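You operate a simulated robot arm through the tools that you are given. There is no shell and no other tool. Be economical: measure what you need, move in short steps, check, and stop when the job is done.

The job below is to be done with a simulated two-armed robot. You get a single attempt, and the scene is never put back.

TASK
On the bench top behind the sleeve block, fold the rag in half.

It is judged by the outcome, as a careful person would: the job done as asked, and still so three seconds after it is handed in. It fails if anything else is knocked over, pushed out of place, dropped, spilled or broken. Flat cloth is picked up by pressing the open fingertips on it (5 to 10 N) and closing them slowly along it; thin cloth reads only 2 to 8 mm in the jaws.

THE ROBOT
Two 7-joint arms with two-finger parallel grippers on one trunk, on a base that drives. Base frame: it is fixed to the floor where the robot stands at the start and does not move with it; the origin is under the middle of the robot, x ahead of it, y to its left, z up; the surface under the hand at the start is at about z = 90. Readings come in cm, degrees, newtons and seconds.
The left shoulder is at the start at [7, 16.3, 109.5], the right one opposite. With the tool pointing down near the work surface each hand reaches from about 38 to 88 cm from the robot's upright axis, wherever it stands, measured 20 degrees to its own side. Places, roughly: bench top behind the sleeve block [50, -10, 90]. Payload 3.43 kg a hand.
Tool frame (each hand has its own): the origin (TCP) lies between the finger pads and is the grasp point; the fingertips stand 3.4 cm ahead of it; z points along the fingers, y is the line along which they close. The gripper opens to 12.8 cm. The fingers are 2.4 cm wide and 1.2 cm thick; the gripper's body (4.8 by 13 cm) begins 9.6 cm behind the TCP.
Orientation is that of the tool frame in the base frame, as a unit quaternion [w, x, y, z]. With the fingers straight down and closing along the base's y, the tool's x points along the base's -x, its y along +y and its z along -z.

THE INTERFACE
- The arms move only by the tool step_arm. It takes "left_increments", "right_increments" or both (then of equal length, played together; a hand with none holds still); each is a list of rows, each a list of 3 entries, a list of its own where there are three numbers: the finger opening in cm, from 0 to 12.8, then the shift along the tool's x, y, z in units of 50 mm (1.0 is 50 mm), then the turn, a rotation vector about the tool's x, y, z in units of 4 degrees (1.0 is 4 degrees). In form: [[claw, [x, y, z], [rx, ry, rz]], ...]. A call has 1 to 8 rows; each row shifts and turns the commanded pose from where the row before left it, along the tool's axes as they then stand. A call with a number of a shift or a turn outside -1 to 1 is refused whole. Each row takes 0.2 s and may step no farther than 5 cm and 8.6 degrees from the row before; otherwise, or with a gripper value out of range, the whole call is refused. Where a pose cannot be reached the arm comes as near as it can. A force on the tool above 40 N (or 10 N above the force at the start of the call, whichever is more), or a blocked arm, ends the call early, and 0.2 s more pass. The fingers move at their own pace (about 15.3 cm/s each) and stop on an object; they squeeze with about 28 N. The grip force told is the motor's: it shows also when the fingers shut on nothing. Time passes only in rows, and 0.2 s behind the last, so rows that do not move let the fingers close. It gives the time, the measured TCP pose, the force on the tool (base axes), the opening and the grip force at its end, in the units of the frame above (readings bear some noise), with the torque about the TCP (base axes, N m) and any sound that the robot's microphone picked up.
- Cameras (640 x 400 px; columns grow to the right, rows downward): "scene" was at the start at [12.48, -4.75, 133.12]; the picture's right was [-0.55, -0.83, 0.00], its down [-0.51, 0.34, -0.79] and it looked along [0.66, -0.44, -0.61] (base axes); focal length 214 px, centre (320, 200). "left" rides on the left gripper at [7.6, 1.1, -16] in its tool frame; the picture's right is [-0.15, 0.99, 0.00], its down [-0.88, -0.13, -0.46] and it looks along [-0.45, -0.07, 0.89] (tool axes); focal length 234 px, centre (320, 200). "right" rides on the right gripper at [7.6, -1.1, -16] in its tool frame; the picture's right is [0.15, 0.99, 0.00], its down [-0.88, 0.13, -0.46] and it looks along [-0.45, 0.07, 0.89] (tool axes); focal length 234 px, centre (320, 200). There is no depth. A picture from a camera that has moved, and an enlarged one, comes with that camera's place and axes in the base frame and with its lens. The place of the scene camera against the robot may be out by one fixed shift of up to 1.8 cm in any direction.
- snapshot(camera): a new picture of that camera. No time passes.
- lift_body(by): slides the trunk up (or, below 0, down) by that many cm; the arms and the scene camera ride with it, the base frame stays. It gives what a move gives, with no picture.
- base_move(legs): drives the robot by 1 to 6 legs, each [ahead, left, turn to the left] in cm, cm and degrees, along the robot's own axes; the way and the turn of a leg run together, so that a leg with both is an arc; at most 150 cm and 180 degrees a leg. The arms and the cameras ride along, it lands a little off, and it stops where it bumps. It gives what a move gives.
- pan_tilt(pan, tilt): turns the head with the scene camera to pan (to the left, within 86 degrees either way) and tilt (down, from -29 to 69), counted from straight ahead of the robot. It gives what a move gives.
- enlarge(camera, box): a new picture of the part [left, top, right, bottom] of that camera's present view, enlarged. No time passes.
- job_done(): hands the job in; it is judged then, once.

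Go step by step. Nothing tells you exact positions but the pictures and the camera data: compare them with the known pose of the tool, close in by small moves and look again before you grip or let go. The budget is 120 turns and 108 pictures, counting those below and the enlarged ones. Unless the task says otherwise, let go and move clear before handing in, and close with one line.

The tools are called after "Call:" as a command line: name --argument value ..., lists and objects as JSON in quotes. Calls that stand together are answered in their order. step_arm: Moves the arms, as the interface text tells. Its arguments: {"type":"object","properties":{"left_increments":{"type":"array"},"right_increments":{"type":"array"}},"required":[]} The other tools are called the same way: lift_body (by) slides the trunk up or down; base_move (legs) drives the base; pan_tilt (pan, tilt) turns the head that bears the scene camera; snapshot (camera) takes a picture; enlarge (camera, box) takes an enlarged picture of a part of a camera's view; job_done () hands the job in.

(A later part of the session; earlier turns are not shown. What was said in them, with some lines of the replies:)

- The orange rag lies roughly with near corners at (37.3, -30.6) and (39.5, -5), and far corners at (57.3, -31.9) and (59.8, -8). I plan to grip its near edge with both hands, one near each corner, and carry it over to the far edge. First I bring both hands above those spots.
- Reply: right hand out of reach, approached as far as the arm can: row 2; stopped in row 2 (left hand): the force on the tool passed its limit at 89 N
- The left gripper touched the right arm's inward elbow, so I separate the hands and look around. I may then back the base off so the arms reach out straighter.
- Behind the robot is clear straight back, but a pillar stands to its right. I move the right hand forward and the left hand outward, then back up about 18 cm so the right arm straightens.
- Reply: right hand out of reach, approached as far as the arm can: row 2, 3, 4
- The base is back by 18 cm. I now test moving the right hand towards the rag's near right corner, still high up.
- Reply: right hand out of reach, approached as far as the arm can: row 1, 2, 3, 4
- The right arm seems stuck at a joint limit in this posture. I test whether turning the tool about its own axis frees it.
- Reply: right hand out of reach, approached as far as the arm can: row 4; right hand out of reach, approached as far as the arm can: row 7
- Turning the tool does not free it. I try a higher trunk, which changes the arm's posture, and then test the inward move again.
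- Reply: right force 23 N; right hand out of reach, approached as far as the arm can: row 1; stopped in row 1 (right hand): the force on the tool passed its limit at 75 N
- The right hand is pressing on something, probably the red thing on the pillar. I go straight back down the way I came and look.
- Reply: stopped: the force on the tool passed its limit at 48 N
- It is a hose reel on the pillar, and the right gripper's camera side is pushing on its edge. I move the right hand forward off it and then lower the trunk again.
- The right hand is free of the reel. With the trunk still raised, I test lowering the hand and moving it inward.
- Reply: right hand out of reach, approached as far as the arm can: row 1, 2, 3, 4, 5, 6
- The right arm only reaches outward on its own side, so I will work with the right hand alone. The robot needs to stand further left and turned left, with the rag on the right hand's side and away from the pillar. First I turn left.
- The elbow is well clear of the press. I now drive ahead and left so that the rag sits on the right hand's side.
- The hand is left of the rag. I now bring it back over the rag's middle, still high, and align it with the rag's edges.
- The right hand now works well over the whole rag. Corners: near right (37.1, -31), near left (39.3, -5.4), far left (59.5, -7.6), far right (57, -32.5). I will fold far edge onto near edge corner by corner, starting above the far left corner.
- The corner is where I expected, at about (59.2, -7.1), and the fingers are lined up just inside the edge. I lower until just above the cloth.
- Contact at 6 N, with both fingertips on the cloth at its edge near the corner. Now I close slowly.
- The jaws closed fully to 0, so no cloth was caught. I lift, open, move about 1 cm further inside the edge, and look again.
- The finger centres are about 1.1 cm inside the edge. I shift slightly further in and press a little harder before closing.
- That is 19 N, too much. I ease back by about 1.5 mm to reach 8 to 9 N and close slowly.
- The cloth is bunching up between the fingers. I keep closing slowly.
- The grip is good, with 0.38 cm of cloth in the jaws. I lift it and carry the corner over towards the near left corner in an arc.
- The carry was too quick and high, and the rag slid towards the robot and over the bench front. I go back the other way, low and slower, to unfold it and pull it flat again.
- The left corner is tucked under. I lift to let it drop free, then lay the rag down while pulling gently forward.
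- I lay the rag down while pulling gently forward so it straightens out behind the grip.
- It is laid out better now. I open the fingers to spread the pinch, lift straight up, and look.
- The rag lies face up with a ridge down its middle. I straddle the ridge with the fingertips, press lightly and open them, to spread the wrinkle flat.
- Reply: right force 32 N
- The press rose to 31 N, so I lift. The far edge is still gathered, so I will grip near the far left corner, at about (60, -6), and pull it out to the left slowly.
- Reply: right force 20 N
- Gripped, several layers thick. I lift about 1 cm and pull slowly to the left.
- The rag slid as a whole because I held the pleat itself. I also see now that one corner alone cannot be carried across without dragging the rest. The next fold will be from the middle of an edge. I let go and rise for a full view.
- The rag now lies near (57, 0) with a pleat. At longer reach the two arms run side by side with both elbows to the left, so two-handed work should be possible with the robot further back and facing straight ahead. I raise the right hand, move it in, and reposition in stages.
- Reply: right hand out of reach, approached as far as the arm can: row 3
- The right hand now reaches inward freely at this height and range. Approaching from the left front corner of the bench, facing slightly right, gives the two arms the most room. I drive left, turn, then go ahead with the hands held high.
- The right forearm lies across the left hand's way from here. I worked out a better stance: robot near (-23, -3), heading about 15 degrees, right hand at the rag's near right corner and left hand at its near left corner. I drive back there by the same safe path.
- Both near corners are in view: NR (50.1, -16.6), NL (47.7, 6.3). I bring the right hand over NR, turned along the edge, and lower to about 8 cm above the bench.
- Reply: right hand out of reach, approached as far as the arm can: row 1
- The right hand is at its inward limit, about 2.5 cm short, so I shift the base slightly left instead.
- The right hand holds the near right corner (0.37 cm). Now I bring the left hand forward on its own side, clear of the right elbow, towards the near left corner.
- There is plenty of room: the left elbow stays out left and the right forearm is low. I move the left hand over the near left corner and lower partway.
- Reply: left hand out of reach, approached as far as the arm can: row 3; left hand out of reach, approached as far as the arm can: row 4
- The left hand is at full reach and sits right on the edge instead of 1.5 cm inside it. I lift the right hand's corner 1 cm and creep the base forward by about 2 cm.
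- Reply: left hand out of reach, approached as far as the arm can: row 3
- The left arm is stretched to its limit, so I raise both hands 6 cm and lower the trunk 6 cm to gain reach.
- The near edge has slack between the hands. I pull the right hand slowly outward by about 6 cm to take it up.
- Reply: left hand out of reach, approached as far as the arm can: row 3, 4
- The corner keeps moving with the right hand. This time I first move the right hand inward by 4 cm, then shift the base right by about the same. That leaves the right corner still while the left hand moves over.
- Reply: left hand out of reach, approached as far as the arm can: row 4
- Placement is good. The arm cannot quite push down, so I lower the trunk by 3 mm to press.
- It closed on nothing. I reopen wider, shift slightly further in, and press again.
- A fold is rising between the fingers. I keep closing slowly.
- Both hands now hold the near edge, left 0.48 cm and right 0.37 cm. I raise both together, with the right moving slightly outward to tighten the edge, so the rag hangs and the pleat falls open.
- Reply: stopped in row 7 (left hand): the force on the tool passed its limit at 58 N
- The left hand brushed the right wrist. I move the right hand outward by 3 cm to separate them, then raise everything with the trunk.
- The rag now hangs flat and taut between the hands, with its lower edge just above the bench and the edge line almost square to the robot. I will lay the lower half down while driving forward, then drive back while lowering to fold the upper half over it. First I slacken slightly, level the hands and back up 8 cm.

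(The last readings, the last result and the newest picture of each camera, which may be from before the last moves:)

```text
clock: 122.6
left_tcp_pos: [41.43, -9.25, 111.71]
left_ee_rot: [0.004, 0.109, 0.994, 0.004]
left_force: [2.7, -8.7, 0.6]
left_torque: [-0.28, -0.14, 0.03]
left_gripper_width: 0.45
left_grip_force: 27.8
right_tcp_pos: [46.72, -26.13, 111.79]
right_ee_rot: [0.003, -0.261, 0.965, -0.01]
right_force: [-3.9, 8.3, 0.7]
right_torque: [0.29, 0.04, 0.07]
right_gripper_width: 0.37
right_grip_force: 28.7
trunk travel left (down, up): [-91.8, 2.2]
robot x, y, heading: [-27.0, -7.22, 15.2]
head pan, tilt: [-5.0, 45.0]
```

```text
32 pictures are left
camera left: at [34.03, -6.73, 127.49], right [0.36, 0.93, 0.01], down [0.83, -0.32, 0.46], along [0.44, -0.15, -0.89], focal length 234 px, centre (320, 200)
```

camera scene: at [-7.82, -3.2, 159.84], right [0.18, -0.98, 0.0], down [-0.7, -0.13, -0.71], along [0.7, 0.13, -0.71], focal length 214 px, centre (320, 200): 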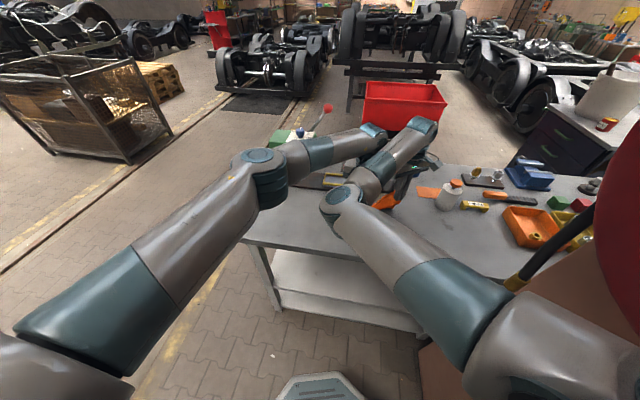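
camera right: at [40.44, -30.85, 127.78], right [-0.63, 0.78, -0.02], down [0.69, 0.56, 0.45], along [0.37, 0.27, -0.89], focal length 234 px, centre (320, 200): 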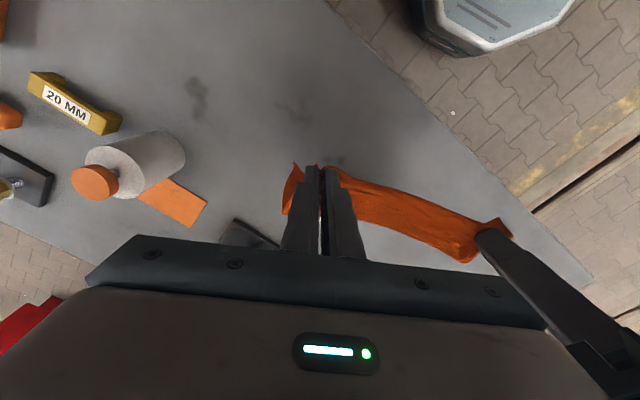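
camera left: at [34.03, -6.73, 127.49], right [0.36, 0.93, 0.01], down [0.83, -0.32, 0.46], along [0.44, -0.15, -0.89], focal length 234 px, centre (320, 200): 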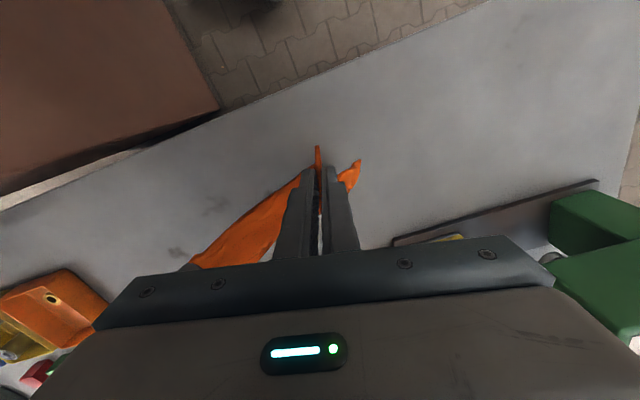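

The lower edge should just be touching. I continue lowering and driving forward in small alternating steps.

Call:
lift_body --by -2

Call:
base_move --legs '[[2.2, 0, 0]]'

Call:
lift_body --by -2

Call:
base_move --legs '[[2.2, 0, 0]]'

Call:
snapshot --camera "right"

```text
clock: 123.2
left_tcp_pos: [41.7, -9.28, 109.57]
left_ee_rot: [0.004, 0.108, 0.994, 0.003]
left_force: [2.5, -5.7, 0.0]
left_torque: [-0.24, -0.13, 0.03]
left_gripper_width: 0.46
left_grip_force: 28.3
right_tcp_pos: [47.06, -26.15, 109.49]
right_ee_rot: [0.002, -0.26, 0.965, -0.01]
right_force: [-3.8, 6.5, 0.0]
right_torque: [0.19, 0.1, 0.08]
right_gripper_width: 0.33
right_grip_force: 28.7
trunk travel left (down, up): [-89.8, 4.2]
robot x, y, heading: [-26.9, -7.37, 15.4]
head pan, tilt: [-5.0, 45.0]
```

```text
clock: 124.0
left_tcp_pos: [43.34, -8.76, 109.74]
left_ee_rot: [0.005, 0.109, 0.994, 0.005]
left_force: [1.9, -8.6, 0.1]
left_torque: [-0.27, -0.18, 0.06]
left_gripper_width: 0.46
left_grip_force: 28.0
right_tcp_pos: [48.81, -25.8, 109.74]
right_ee_rot: [0.004, -0.261, 0.965, -0.009]
right_force: [-3.4, 6.5, 0.2]
right_torque: [0.25, 0.03, 0.06]
right_gripper_width: 0.37
right_grip_force: 28.4
trunk travel left (down, up): [-89.8, 4.2]
robot x, y, heading: [-25.24, -7.2, 15.3]
head pan, tilt: [-5.0, 45.0]
```

```text
clock: 124.7
left_tcp_pos: [43.64, -8.88, 107.41]
left_ee_rot: [0.003, 0.109, 0.994, 0.002]
left_force: [2.5, -6.2, 0.0]
left_torque: [-0.22, -0.12, 0.04]
left_gripper_width: 0.44
left_grip_force: 28.2
right_tcp_pos: [49.11, -25.63, 107.56]
right_ee_rot: [0.001, -0.261, 0.965, -0.01]
right_force: [-2.2, 6.0, 0.6]
right_torque: [0.23, 0.07, 0.06]
right_gripper_width: 0.34
right_grip_force: 27.8
trunk travel left (down, up): [-87.8, 6.2]
robot x, y, heading: [-24.91, -7.43, 15.0]
head pan, tilt: [-5.0, 45.0]
```

```text
clock: 125.5
left_tcp_pos: [45.36, -8.45, 107.74]
left_ee_rot: [0.004, 0.11, 0.994, 0.004]
left_force: [1.1, -6.8, 0.0]
left_torque: [-0.26, -0.16, 0.02]
left_gripper_width: 0.46
left_grip_force: 28.2
right_tcp_pos: [50.81, -25.26, 107.82]
right_ee_rot: [0.004, -0.261, 0.965, -0.01]
right_force: [-3.6, 6.6, 0.1]
right_torque: [0.22, 0.02, 0.09]
right_gripper_width: 0.34
right_grip_force: 27.8
trunk travel left (down, up): [-87.8, 6.2]
robot x, y, heading: [-22.88, -6.77, 15.0]
head pan, tilt: [-5.0, 45.0]
```

```text
31 pictures are left
camera right: at [44.53, -29.82, 123.81], right [-0.62, 0.78, -0.02], down [0.69, 0.56, 0.45], along [0.37, 0.27, -0.89], focal length 234 px, centre (320, 200)
```

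right: 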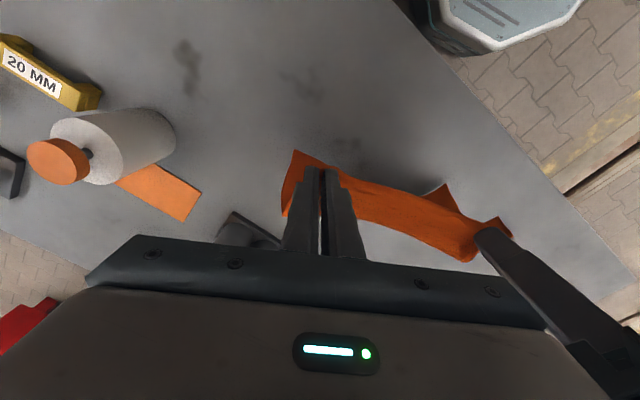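

It works: the lower corners now trail on the near side. I continue.

Call:
lift_body --by -2

Call:
base_move --legs '[[2.2, 0, 0]]'

Call:
lift_body --by -2

Call:
base_move --legs '[[2.2, 0, 0]]'

Call:
snapshot --camera "right"

Call:
snapshot --camera "left"

```text
clock: 126.2
left_tcp_pos: [45.74, -8.3, 105.47]
left_ee_rot: [0.004, 0.11, 0.994, 0.003]
left_force: [2.6, -5.6, 0.8]
left_torque: [-0.2, -0.08, 0.0]
left_gripper_width: 0.45
left_grip_force: 27.8
right_tcp_pos: [51.24, -25.14, 105.39]
right_ee_rot: [0.002, -0.261, 0.965, -0.01]
right_force: [-2.5, 4.5, 0.3]
right_torque: [0.19, 0.07, 0.02]
right_gripper_width: 0.34
right_grip_force: 27.3
trunk travel left (down, up): [-85.8, 8.2]
robot x, y, heading: [-22.62, -6.22, 15.3]
head pan, tilt: [-5.0, 45.0]
```

```text
clock: 127.0
left_tcp_pos: [47.55, -7.83, 105.75]
left_ee_rot: [0.005, 0.11, 0.994, 0.004]
left_force: [1.4, -6.0, 0.2]
left_torque: [-0.22, -0.14, 0.04]
left_gripper_width: 0.42
left_grip_force: 28.4
right_tcp_pos: [52.91, -24.64, 105.82]
right_ee_rot: [0.003, -0.26, 0.965, -0.01]
right_force: [-3.2, 4.7, 0.5]
right_torque: [0.23, 0.03, 0.05]
right_gripper_width: 0.35
right_grip_force: 28.4
trunk travel left (down, up): [-85.8, 8.2]
robot x, y, heading: [-20.59, -6.66, 15.3]
head pan, tilt: [-5.0, 45.0]
```

```text
clock: 127.7
left_tcp_pos: [47.86, -7.72, 103.49]
left_ee_rot: [0.004, 0.11, 0.994, 0.002]
left_force: [2.7, -3.2, -0.9]
left_torque: [-0.16, -0.1, 0.06]
left_gripper_width: 0.44
left_grip_force: 28.2
right_tcp_pos: [53.28, -24.54, 103.45]
right_ee_rot: [0.001, -0.26, 0.965, -0.009]
right_force: [-2.0, 4.6, -0.2]
right_torque: [0.18, 0.06, 0.03]
right_gripper_width: 0.38
right_grip_force: 28.1
trunk travel left (down, up): [-83.8, 10.2]
robot x, y, heading: [-20.68, -5.94, 15.0]
head pan, tilt: [-5.0, 45.0]
```

```text
clock: 128.5
left_tcp_pos: [49.8, -7.41, 103.8]
left_ee_rot: [0.006, 0.11, 0.994, 0.004]
left_force: [2.2, -4.6, 0.2]
left_torque: [-0.15, -0.1, 0.02]
left_gripper_width: 0.43
left_grip_force: 28.4
right_tcp_pos: [55.12, -24.13, 103.77]
right_ee_rot: [0.004, -0.259, 0.966, -0.01]
right_force: [-2.7, 4.9, -0.5]
right_torque: [0.21, 0.02, 0.07]
right_gripper_width: 0.34
right_grip_force: 28.2
trunk travel left (down, up): [-83.8, 10.2]
robot x, y, heading: [-19.2, -5.49, 15.1]
head pan, tilt: [-5.0, 45.0]
```

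```text
30 pictures are left
camera right: at [48.73, -28.71, 119.81], right [-0.62, 0.78, -0.02], down [0.69, 0.56, 0.45], along [0.37, 0.27, -0.89], focal length 234 px, centre (320, 200)
```

right: 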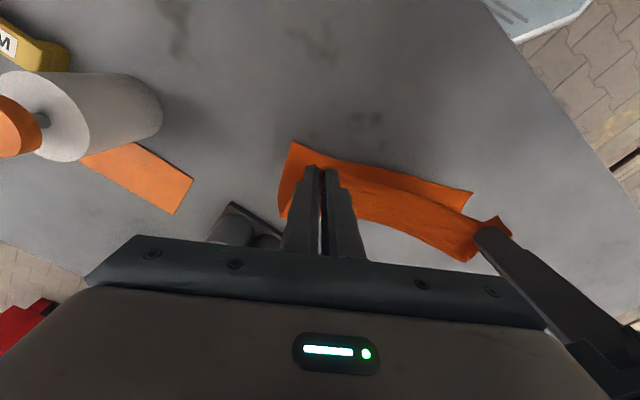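

```text
29 pictures are left
camera left: at [42.34, -4.75, 119.55], right [0.36, 0.93, 0.01], down [0.83, -0.32, 0.46], along [0.44, -0.16, -0.89], focal length 234 px, centre (320, 200)
```

left: 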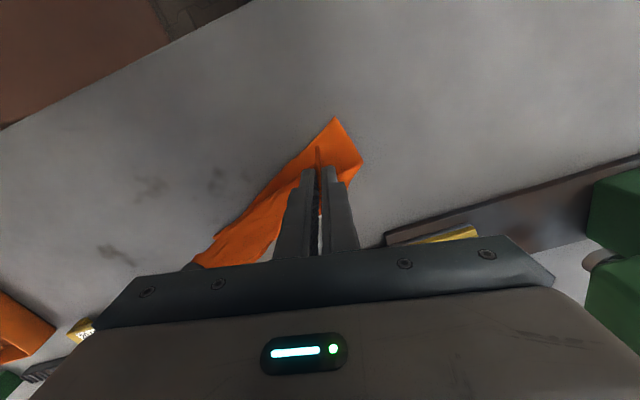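

The lower half is curling under with the belly forward. I keep lowering straight and check.

Call:
lift_body --by -3

Call:
snapshot --camera "right"

Call:
snapshot --camera "left"

```text
clock: 129.2
left_tcp_pos: [50.13, -7.28, 100.44]
left_ee_rot: [0.003, 0.11, 0.994, 0.003]
left_force: [2.5, -3.5, 0.5]
left_torque: [-0.17, -0.08, 0.03]
left_gripper_width: 0.42
left_grip_force: 28.2
right_tcp_pos: [55.47, -23.97, 100.42]
right_ee_rot: [0.001, -0.261, 0.965, -0.01]
right_force: [-1.8, 4.8, -0.2]
right_torque: [0.16, 0.07, 0.04]
right_gripper_width: 0.35
right_grip_force: 27.9
trunk travel left (down, up): [-80.8, 13.2]
robot x, y, heading: [-18.66, -6.12, 15.1]
head pan, tilt: [-5.0, 45.0]
```

```text
28 pictures are left
camera right: at [49.24, -28.56, 116.49], right [-0.62, 0.78, -0.02], down [0.69, 0.56, 0.45], along [0.36, 0.27, -0.89], focal length 234 px, centre (320, 200)
```

right: 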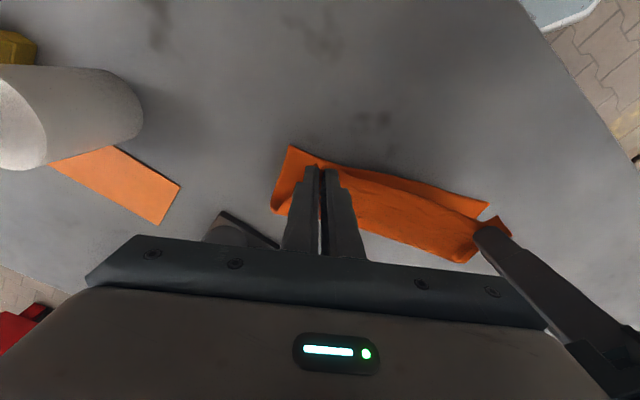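

```text
27 pictures are left
camera left: at [42.85, -4.64, 116.24], right [0.36, 0.93, 0.01], down [0.83, -0.32, 0.46], along [0.43, -0.16, -0.89], focal length 234 px, centre (320, 200)
```

left: 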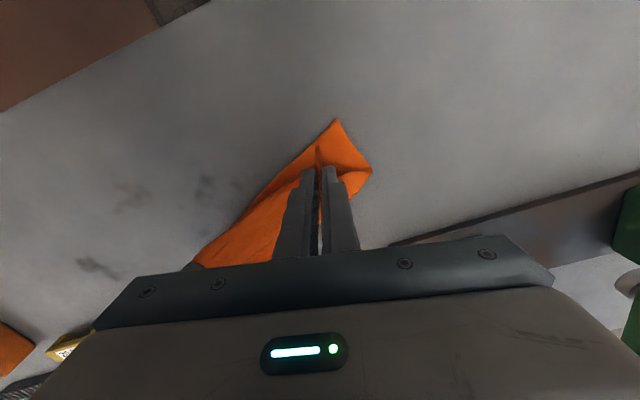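

The far edge lies straight on the bench from (57, -27.6) to (47.1, -4.3), almost under the held edge. I move the right hand forward by 1.7 cm to line the edges up, then lower further.

Call:
step_arm --right_increments '[[0, [-0.17, -0.02, 0], [0, 0, 0]], [0, [-0.17, -0.02, 0], [0, 0, 0]], [0, [0, 0, 0], [0, 0, 0]]]'

Call:
lift_body --by -3

Call:
snapshot --camera "right"

Call:
snapshot --camera "left"

```text
clock: 130.0
left_tcp_pos: [50.13, -7.17, 100.58]
left_ee_rot: [0.004, 0.11, 0.994, 0.004]
left_force: [2.6, -4.6, -0.7]
left_torque: [-0.19, -0.12, 0.04]
left_gripper_width: 0.42
left_grip_force: 28.2
right_tcp_pos: [56.97, -23.36, 100.48]
right_ee_rot: [0.001, -0.26, 0.965, -0.009]
right_force: [-2.2, 4.5, -0.1]
right_torque: [0.16, 0.1, 0.07]
right_gripper_width: 0.35
right_grip_force: 28.2
trunk travel left (down, up): [-80.8, 13.2]
robot x, y, heading: [-18.71, -5.22, 15.0]
head pan, tilt: [-5.0, 45.0]
```

```text
clock: 130.8
left_tcp_pos: [49.99, -7.15, 97.48]
left_ee_rot: [0.003, 0.109, 0.994, 0.002]
left_force: [2.6, -4.2, 0.5]
left_torque: [-0.18, -0.07, 0.03]
left_gripper_width: 0.44
left_grip_force: 28.1
right_tcp_pos: [56.93, -23.25, 97.39]
right_ee_rot: [0.002, -0.259, 0.966, -0.01]
right_force: [-2.9, 4.9, -0.7]
right_torque: [0.16, 0.08, 0.08]
right_gripper_width: 0.36
right_grip_force: 28.3
trunk travel left (down, up): [-77.8, 16.2]
robot x, y, heading: [-18.67, -5.34, 15.2]
head pan, tilt: [-5.0, 45.0]
```

```text
26 pictures are left
camera right: at [50.74, -27.9, 113.5], right [-0.62, 0.78, -0.02], down [0.69, 0.56, 0.45], along [0.36, 0.27, -0.89], focal length 234 px, centre (320, 200)
```

right: 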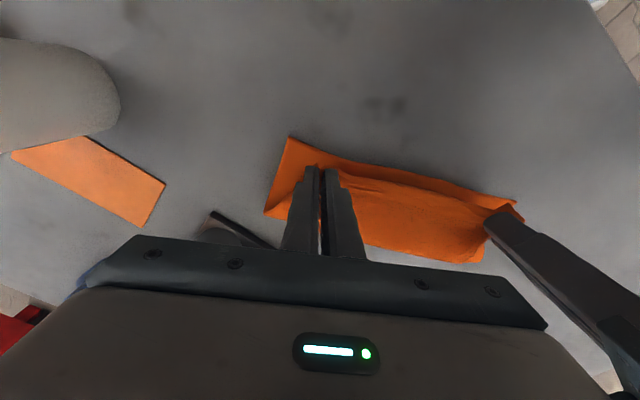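

```text
25 pictures are left
camera left: at [42.8, -4.6, 113.31], right [0.36, 0.93, 0.01], down [0.83, -0.32, 0.46], along [0.43, -0.16, -0.89], focal length 234 px, centre (320, 200)
```

left: 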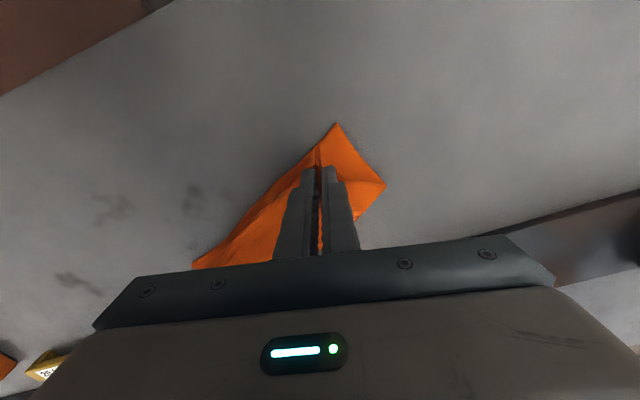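

The fold is forming well: the far edge has stayed put and the held edge is in line with it, centred. I lower until the fingertips rest on the cloth.

Call:
lift_body --by -2.6

Call:
lift_body --by -0.5

```text
clock: 131.5
left_tcp_pos: [50.05, -7.25, 94.94]
left_ee_rot: [0.004, 0.11, 0.994, 0.003]
left_force: [3.1, -5.4, 0.1]
left_torque: [-0.2, -0.11, 0.06]
left_gripper_width: 0.45
left_grip_force: 27.5
right_tcp_pos: [56.86, -23.22, 94.82]
right_ee_rot: [0.001, -0.26, 0.966, -0.009]
right_force: [-2.4, 6.0, 1.0]
right_torque: [0.2, 0.07, 0.06]
right_gripper_width: 0.39
right_grip_force: 28.0
trunk travel left (down, up): [-75.2, 18.8]
robot x, y, heading: [-18.71, -5.52, 15.1]
head pan, tilt: [-5.0, 45.0]
```

```text
clock: 132.0
left_tcp_pos: [50.06, -7.29, 94.48]
left_ee_rot: [0.004, 0.11, 0.994, 0.003]
left_force: [3.8, -4.9, 0.7]
left_torque: [-0.22, -0.1, 0.04]
left_gripper_width: 0.43
left_grip_force: 28.3
right_tcp_pos: [56.8, -23.28, 94.38]
right_ee_rot: [0.003, -0.26, 0.966, -0.01]
right_force: [-1.6, 4.4, 3.1]
right_torque: [0.22, 0.07, 0.05]
right_gripper_width: 0.35
right_grip_force: 27.7
trunk travel left (down, up): [-74.7, 19.3]
robot x, y, heading: [-18.78, -5.24, 15.3]
head pan, tilt: [-5.0, 45.0]
```

Call:
lift_body --by -0.15

Call:
step_arm --left_increments '[[1, [0, 0, 0], [0, 0, 0]], [1.5, [0, 0, 0], [0, 0, 0]], [2, [0, 0, 0], [0, 0, 0]], [2.5, [0, 0, 0], [0, 0, 0]], [3, [0, 0, 0], [0, 0, 0]], [3.5, [0, 0, 0], [0, 0, 0]], [3.5, [0, 0, -0.1], [0, 0, 0]], [3.5, [0, 0, -0.3], [0, 0, 0]]]' --right_increments '[[1, [0, 0, 0], [0, 0, 0]], [1.5, [0, 0, 0], [0, 0, 0]], [2, [0, 0, 0], [0, 0, 0]], [2.5, [0, 0, 0], [0, 0, 0]], [3, [0, 0, 0], [0, 0, 0]], [3.5, [0, 0, 0], [0, 0, 0]], [3.5, [0, 0, -0.1], [0, 0, 0]], [3.5, [0, 0, -0.3], [0, 0, 0]]]'

Call:
snapshot --camera "right"

Call:
snapshot --camera "left"

```text
clock: 132.5
left_tcp_pos: [50.02, -7.19, 94.29]
left_ee_rot: [0.004, 0.11, 0.994, 0.003]
left_force: [3.7, -5.5, 1.6]
left_torque: [-0.24, -0.13, 0.05]
left_gripper_width: 0.44
left_grip_force: 27.6
right_tcp_pos: [56.95, -23.36, 94.27]
right_ee_rot: [0.002, -0.26, 0.966, -0.011]
right_force: [-3.4, 4.3, 7.0]
right_torque: [0.23, 0.12, 0.03]
right_gripper_width: 0.34
right_grip_force: 28.0
trunk travel left (down, up): [-74.6, 19.4]
robot x, y, heading: [-18.88, -5.74, 15.3]
head pan, tilt: [-5.0, 45.0]
```

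```text
clock: 134.3
left_tcp_pos: [50.08, -6.97, 96.24]
left_ee_rot: [0.003, 0.109, 0.994, 0.003]
left_force: [-0.4, 0.7, 0.6]
left_torque: [0.04, -0.01, -0.02]
left_gripper_width: 3.48
left_grip_force: 0.1
right_tcp_pos: [56.73, -23.33, 96.29]
right_ee_rot: [0.003, -0.26, 0.966, -0.01]
right_force: [0.7, -0.3, -0.2]
right_torque: [-0.02, -0.04, 0.0]
right_gripper_width: 3.48
right_grip_force: 0.0
trunk travel left (down, up): [-74.6, 19.4]
robot x, y, heading: [-19.1, -5.84, 15.1]
head pan, tilt: [-5.0, 45.0]
```

```text
24 pictures are left
camera right: at [50.61, -27.84, 112.39], right [-0.62, 0.78, -0.02], down [0.69, 0.56, 0.45], along [0.37, 0.27, -0.89], focal length 234 px, centre (320, 200)
```

right: 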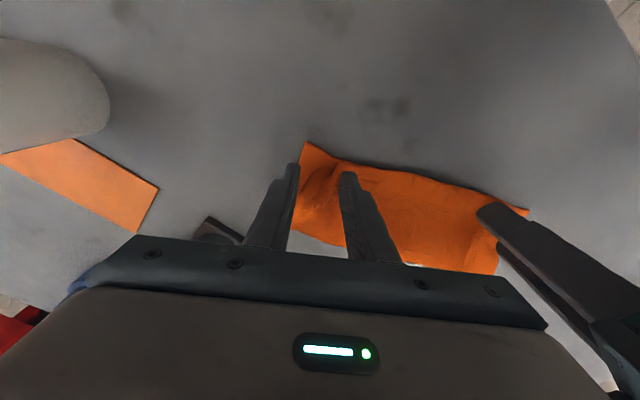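

```text
23 pictures are left
camera left: at [42.85, -4.4, 112.07], right [0.35, 0.94, 0.01], down [0.83, -0.32, 0.46], along [0.43, -0.16, -0.89], focal length 234 px, centre (320, 200)
```

left: 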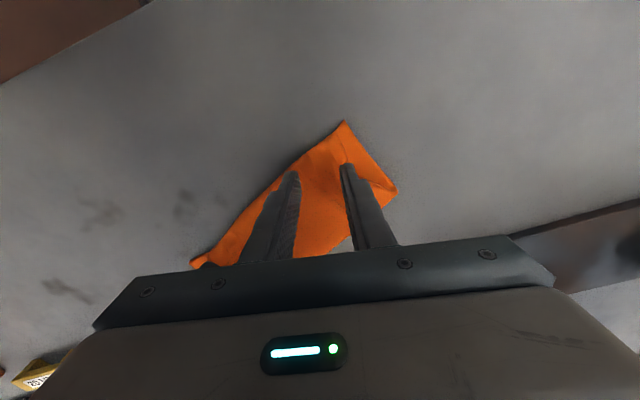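

Released. I raise both hands straight up with the trunk and look at the result.

Call:
lift_body --by 17

Call:
snapshot --camera "right"

Call:
snapshot --camera "left"

```text
clock: 136.2
left_tcp_pos: [50.24, -7.03, 113.2]
left_ee_rot: [0.003, 0.108, 0.994, 0.003]
left_force: [3.2, 2.1, -5.7]
left_torque: [-0.61, 0.01, -0.23]
left_gripper_width: 3.5
left_grip_force: 0.1
right_tcp_pos: [56.94, -23.27, 113.08]
right_ee_rot: [0.001, -0.259, 0.966, -0.009]
right_force: [-0.6, 0.5, 1.7]
right_torque: [0.0, 0.04, -0.01]
right_gripper_width: 3.52
right_grip_force: 0.0
trunk travel left (down, up): [-91.6, 2.4]
robot x, y, heading: [-19.16, -5.53, 15.0]
head pan, tilt: [-5.0, 45.0]
```

```text
22 pictures are left
camera right: at [50.74, -27.92, 129.27], right [-0.62, 0.78, -0.02], down [0.69, 0.56, 0.45], along [0.36, 0.27, -0.89], focal length 234 px, centre (320, 200)
```

right: 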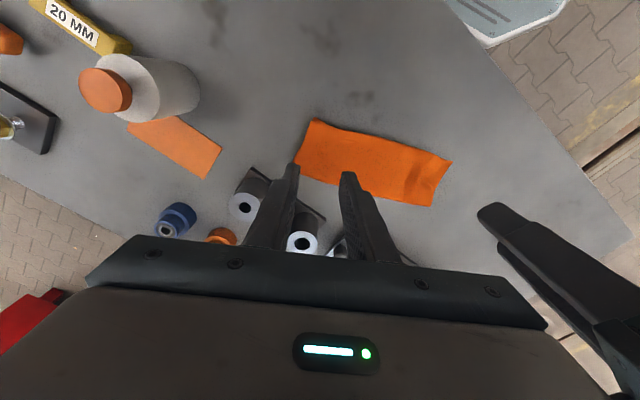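

```text
21 pictures are left
camera left: at [42.95, -4.44, 129.04], right [0.36, 0.93, 0.01], down [0.83, -0.32, 0.46], along [0.43, -0.16, -0.89], focal length 234 px, centre (320, 200)
```

left: 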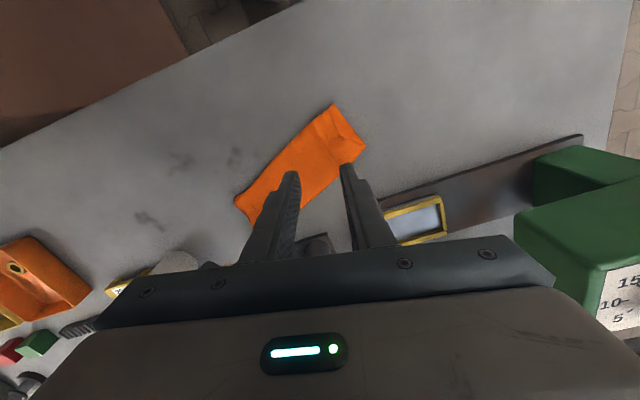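

Excellent: the rag looks folded in half as a neat rectangle. I zoom in to check the edges and corners.

Call:
enlarge --camera "right" --box '[270, 90, 480, 221]'

Call:
enlarge --camera "left" --box '[210, 80, 400, 250]'

```text
3.05 times, centred on (375, 156) of right
camera zoom: at [50.74, -27.92, 129.27], right [-0.62, 0.78, -0.02], down [0.69, 0.56, 0.45], along [0.36, 0.27, -0.89], focal length 714 px, centre (152, 336)
```

zoom: 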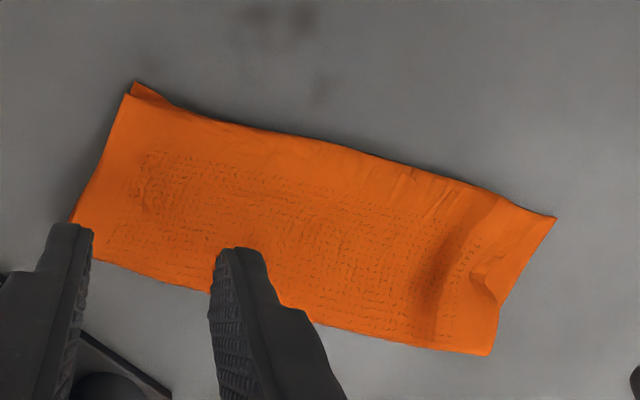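

```text
2.35 times, centred on (305, 165) of left
camera zoom: at [42.95, -4.44, 129.04], right [0.36, 0.93, 0.01], down [0.83, -0.32, 0.46], along [0.43, -0.16, -0.89], focal length 551 px, centre (355, 282)
```

zoom: 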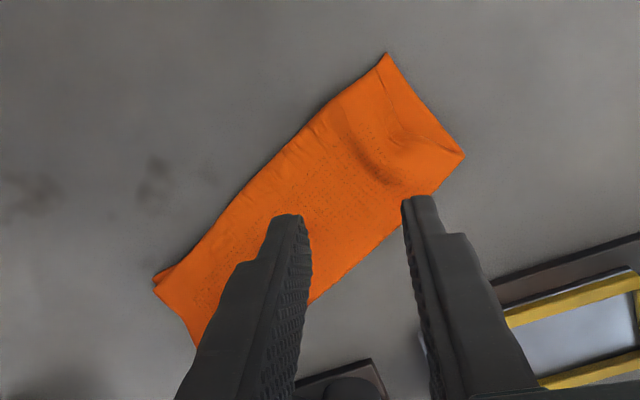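

The fold is neat, with the edges within a centimetre or two and nothing else disturbed. I separate the hands gently, as the left still touches the right wrist, and do a last check.

Call:
step_arm --right_increments '[[3.5, [0.1, -0.3, 0], [0, 0, 0]], [3.5, [0.1, -0.3, 0], [0, 0, 0]], [3.5, [0.1, -0.2, -0.2], [0, 0, 0]], [3.5, [0, 0, 0], [0, 0, 0]]]'

Call:
step_arm --left_increments '[[3.5, [0.2, 0.5, -0.4], [0, 0, 0]], [3.5, [0.2, 0.6, -0.4], [0, 0, 0]], [3.5, [0.2, 0.6, -0.4], [0, 0, 0]], [3.5, [0.2, 0.6, -0.4], [0, 0, 0]], [3.5, [0, 0, 0], [0, 0, 0]]]'

Call:
snapshot --camera "left"

Call:
snapshot --camera "scene"

```text
clock: 136.6
left_tcp_pos: [50.34, -7.22, 113.3]
left_ee_rot: [0.006, 0.11, 0.994, 0.003]
left_force: [0.9, 0.3, -0.9]
left_torque: [-0.06, -0.06, -0.06]
left_gripper_width: 3.49
left_grip_force: 0.0
right_tcp_pos: [57.0, -23.7, 113.11]
right_ee_rot: [0.0, -0.263, 0.965, -0.009]
right_force: [0.3, -0.4, -0.4]
right_torque: [0.0, 0.0, 0.04]
right_gripper_width: 3.49
right_grip_force: 0.0
trunk travel left (down, up): [-91.6, 2.4]
robot x, y, heading: [-18.81, -5.29, 15.0]
head pan, tilt: [-5.0, 45.0]
stopped in row 1 (left hand): the force on the tool passed its limit at 58 N (the readings are from after the stop); the commanded pose is now the measured one
```

```text
clock: 137.8
left_tcp_pos: [48.99, 4.93, 121.39]
left_ee_rot: [0.005, 0.11, 0.994, 0.004]
left_force: [-0.5, -1.5, -0.4]
left_torque: [0.02, 0.0, 0.02]
left_gripper_width: 3.48
left_grip_force: 0.1
right_tcp_pos: [57.07, -23.74, 113.0]
right_ee_rot: [0.0, -0.263, 0.965, -0.009]
right_force: [0.2, 0.3, 0.4]
right_torque: [-0.01, -0.02, 0.03]
right_gripper_width: 3.48
right_grip_force: 0.1
trunk travel left (down, up): [-91.6, 2.4]
robot x, y, heading: [-18.79, -5.32, 15.1]
head pan, tilt: [-5.0, 45.0]
```

```text
18 pictures are left
camera left: at [41.56, 7.65, 137.16], right [0.36, 0.93, 0.01], down [0.83, -0.32, 0.46], along [0.44, -0.16, -0.89], focal length 234 px, centre (320, 200)
```

left: 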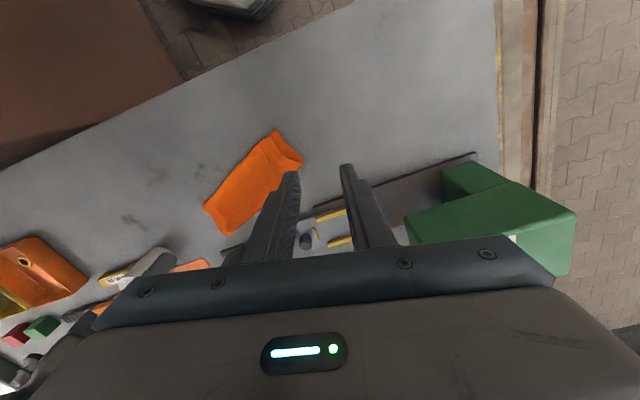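

```text
17 pictures are left
camera scene: at [-5.62, -2.75, 166.1], right [0.18, -0.98, 0.0], down [-0.7, -0.12, -0.71], along [0.7, 0.12, -0.71], focal length 214 px, centre (320, 200)
```

scene: 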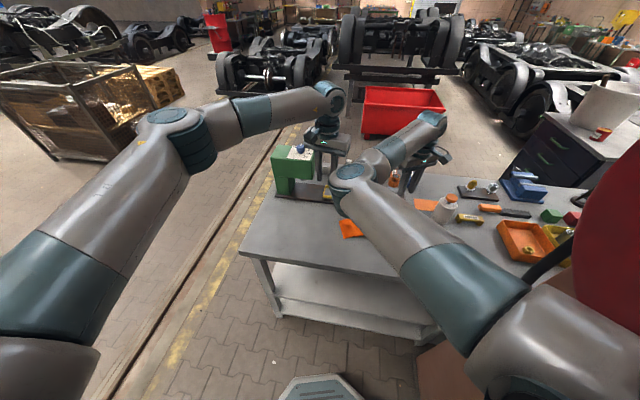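

Call:
enlarge --camera "left" --box '[190, 115, 320, 245]'

```text
3.08 times, centred on (255, 180) of left
camera zoom: at [41.56, 7.65, 137.16], right [0.36, 0.93, 0.01], down [0.83, -0.32, 0.46], along [0.44, -0.16, -0.89], focal length 720 px, centre (520, 262)
```

zoom: 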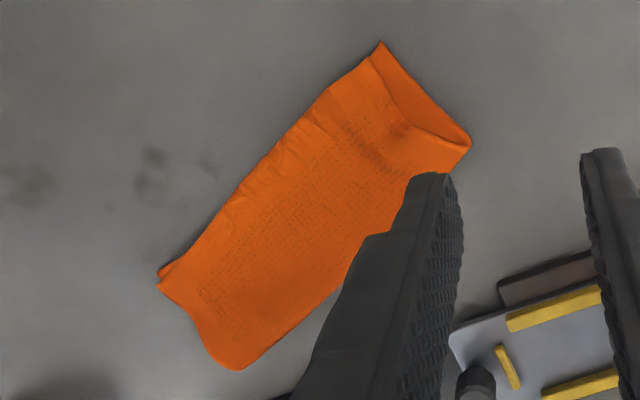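

The rag lies folded in half, long edges together and the short ends about 1 to 2 cm off. Both hands are open and clear, and nothing else has moved. I hand it in.

Call:
job_done

```text
The job is handed in.
```

I folded the rag in half on the bench top behind the sleeve block and handed the job in. Its long edges meet, and the short ends are about 1–2 cm apart. It now sits about 10 cm to the left of where it started and slightly turned. In the last pictures nothing else on the bench had been knocked over or pushed out of place. While repositioning, the right hand pressed against the hose reel on the pillar, and the two arms touched each other a few times.
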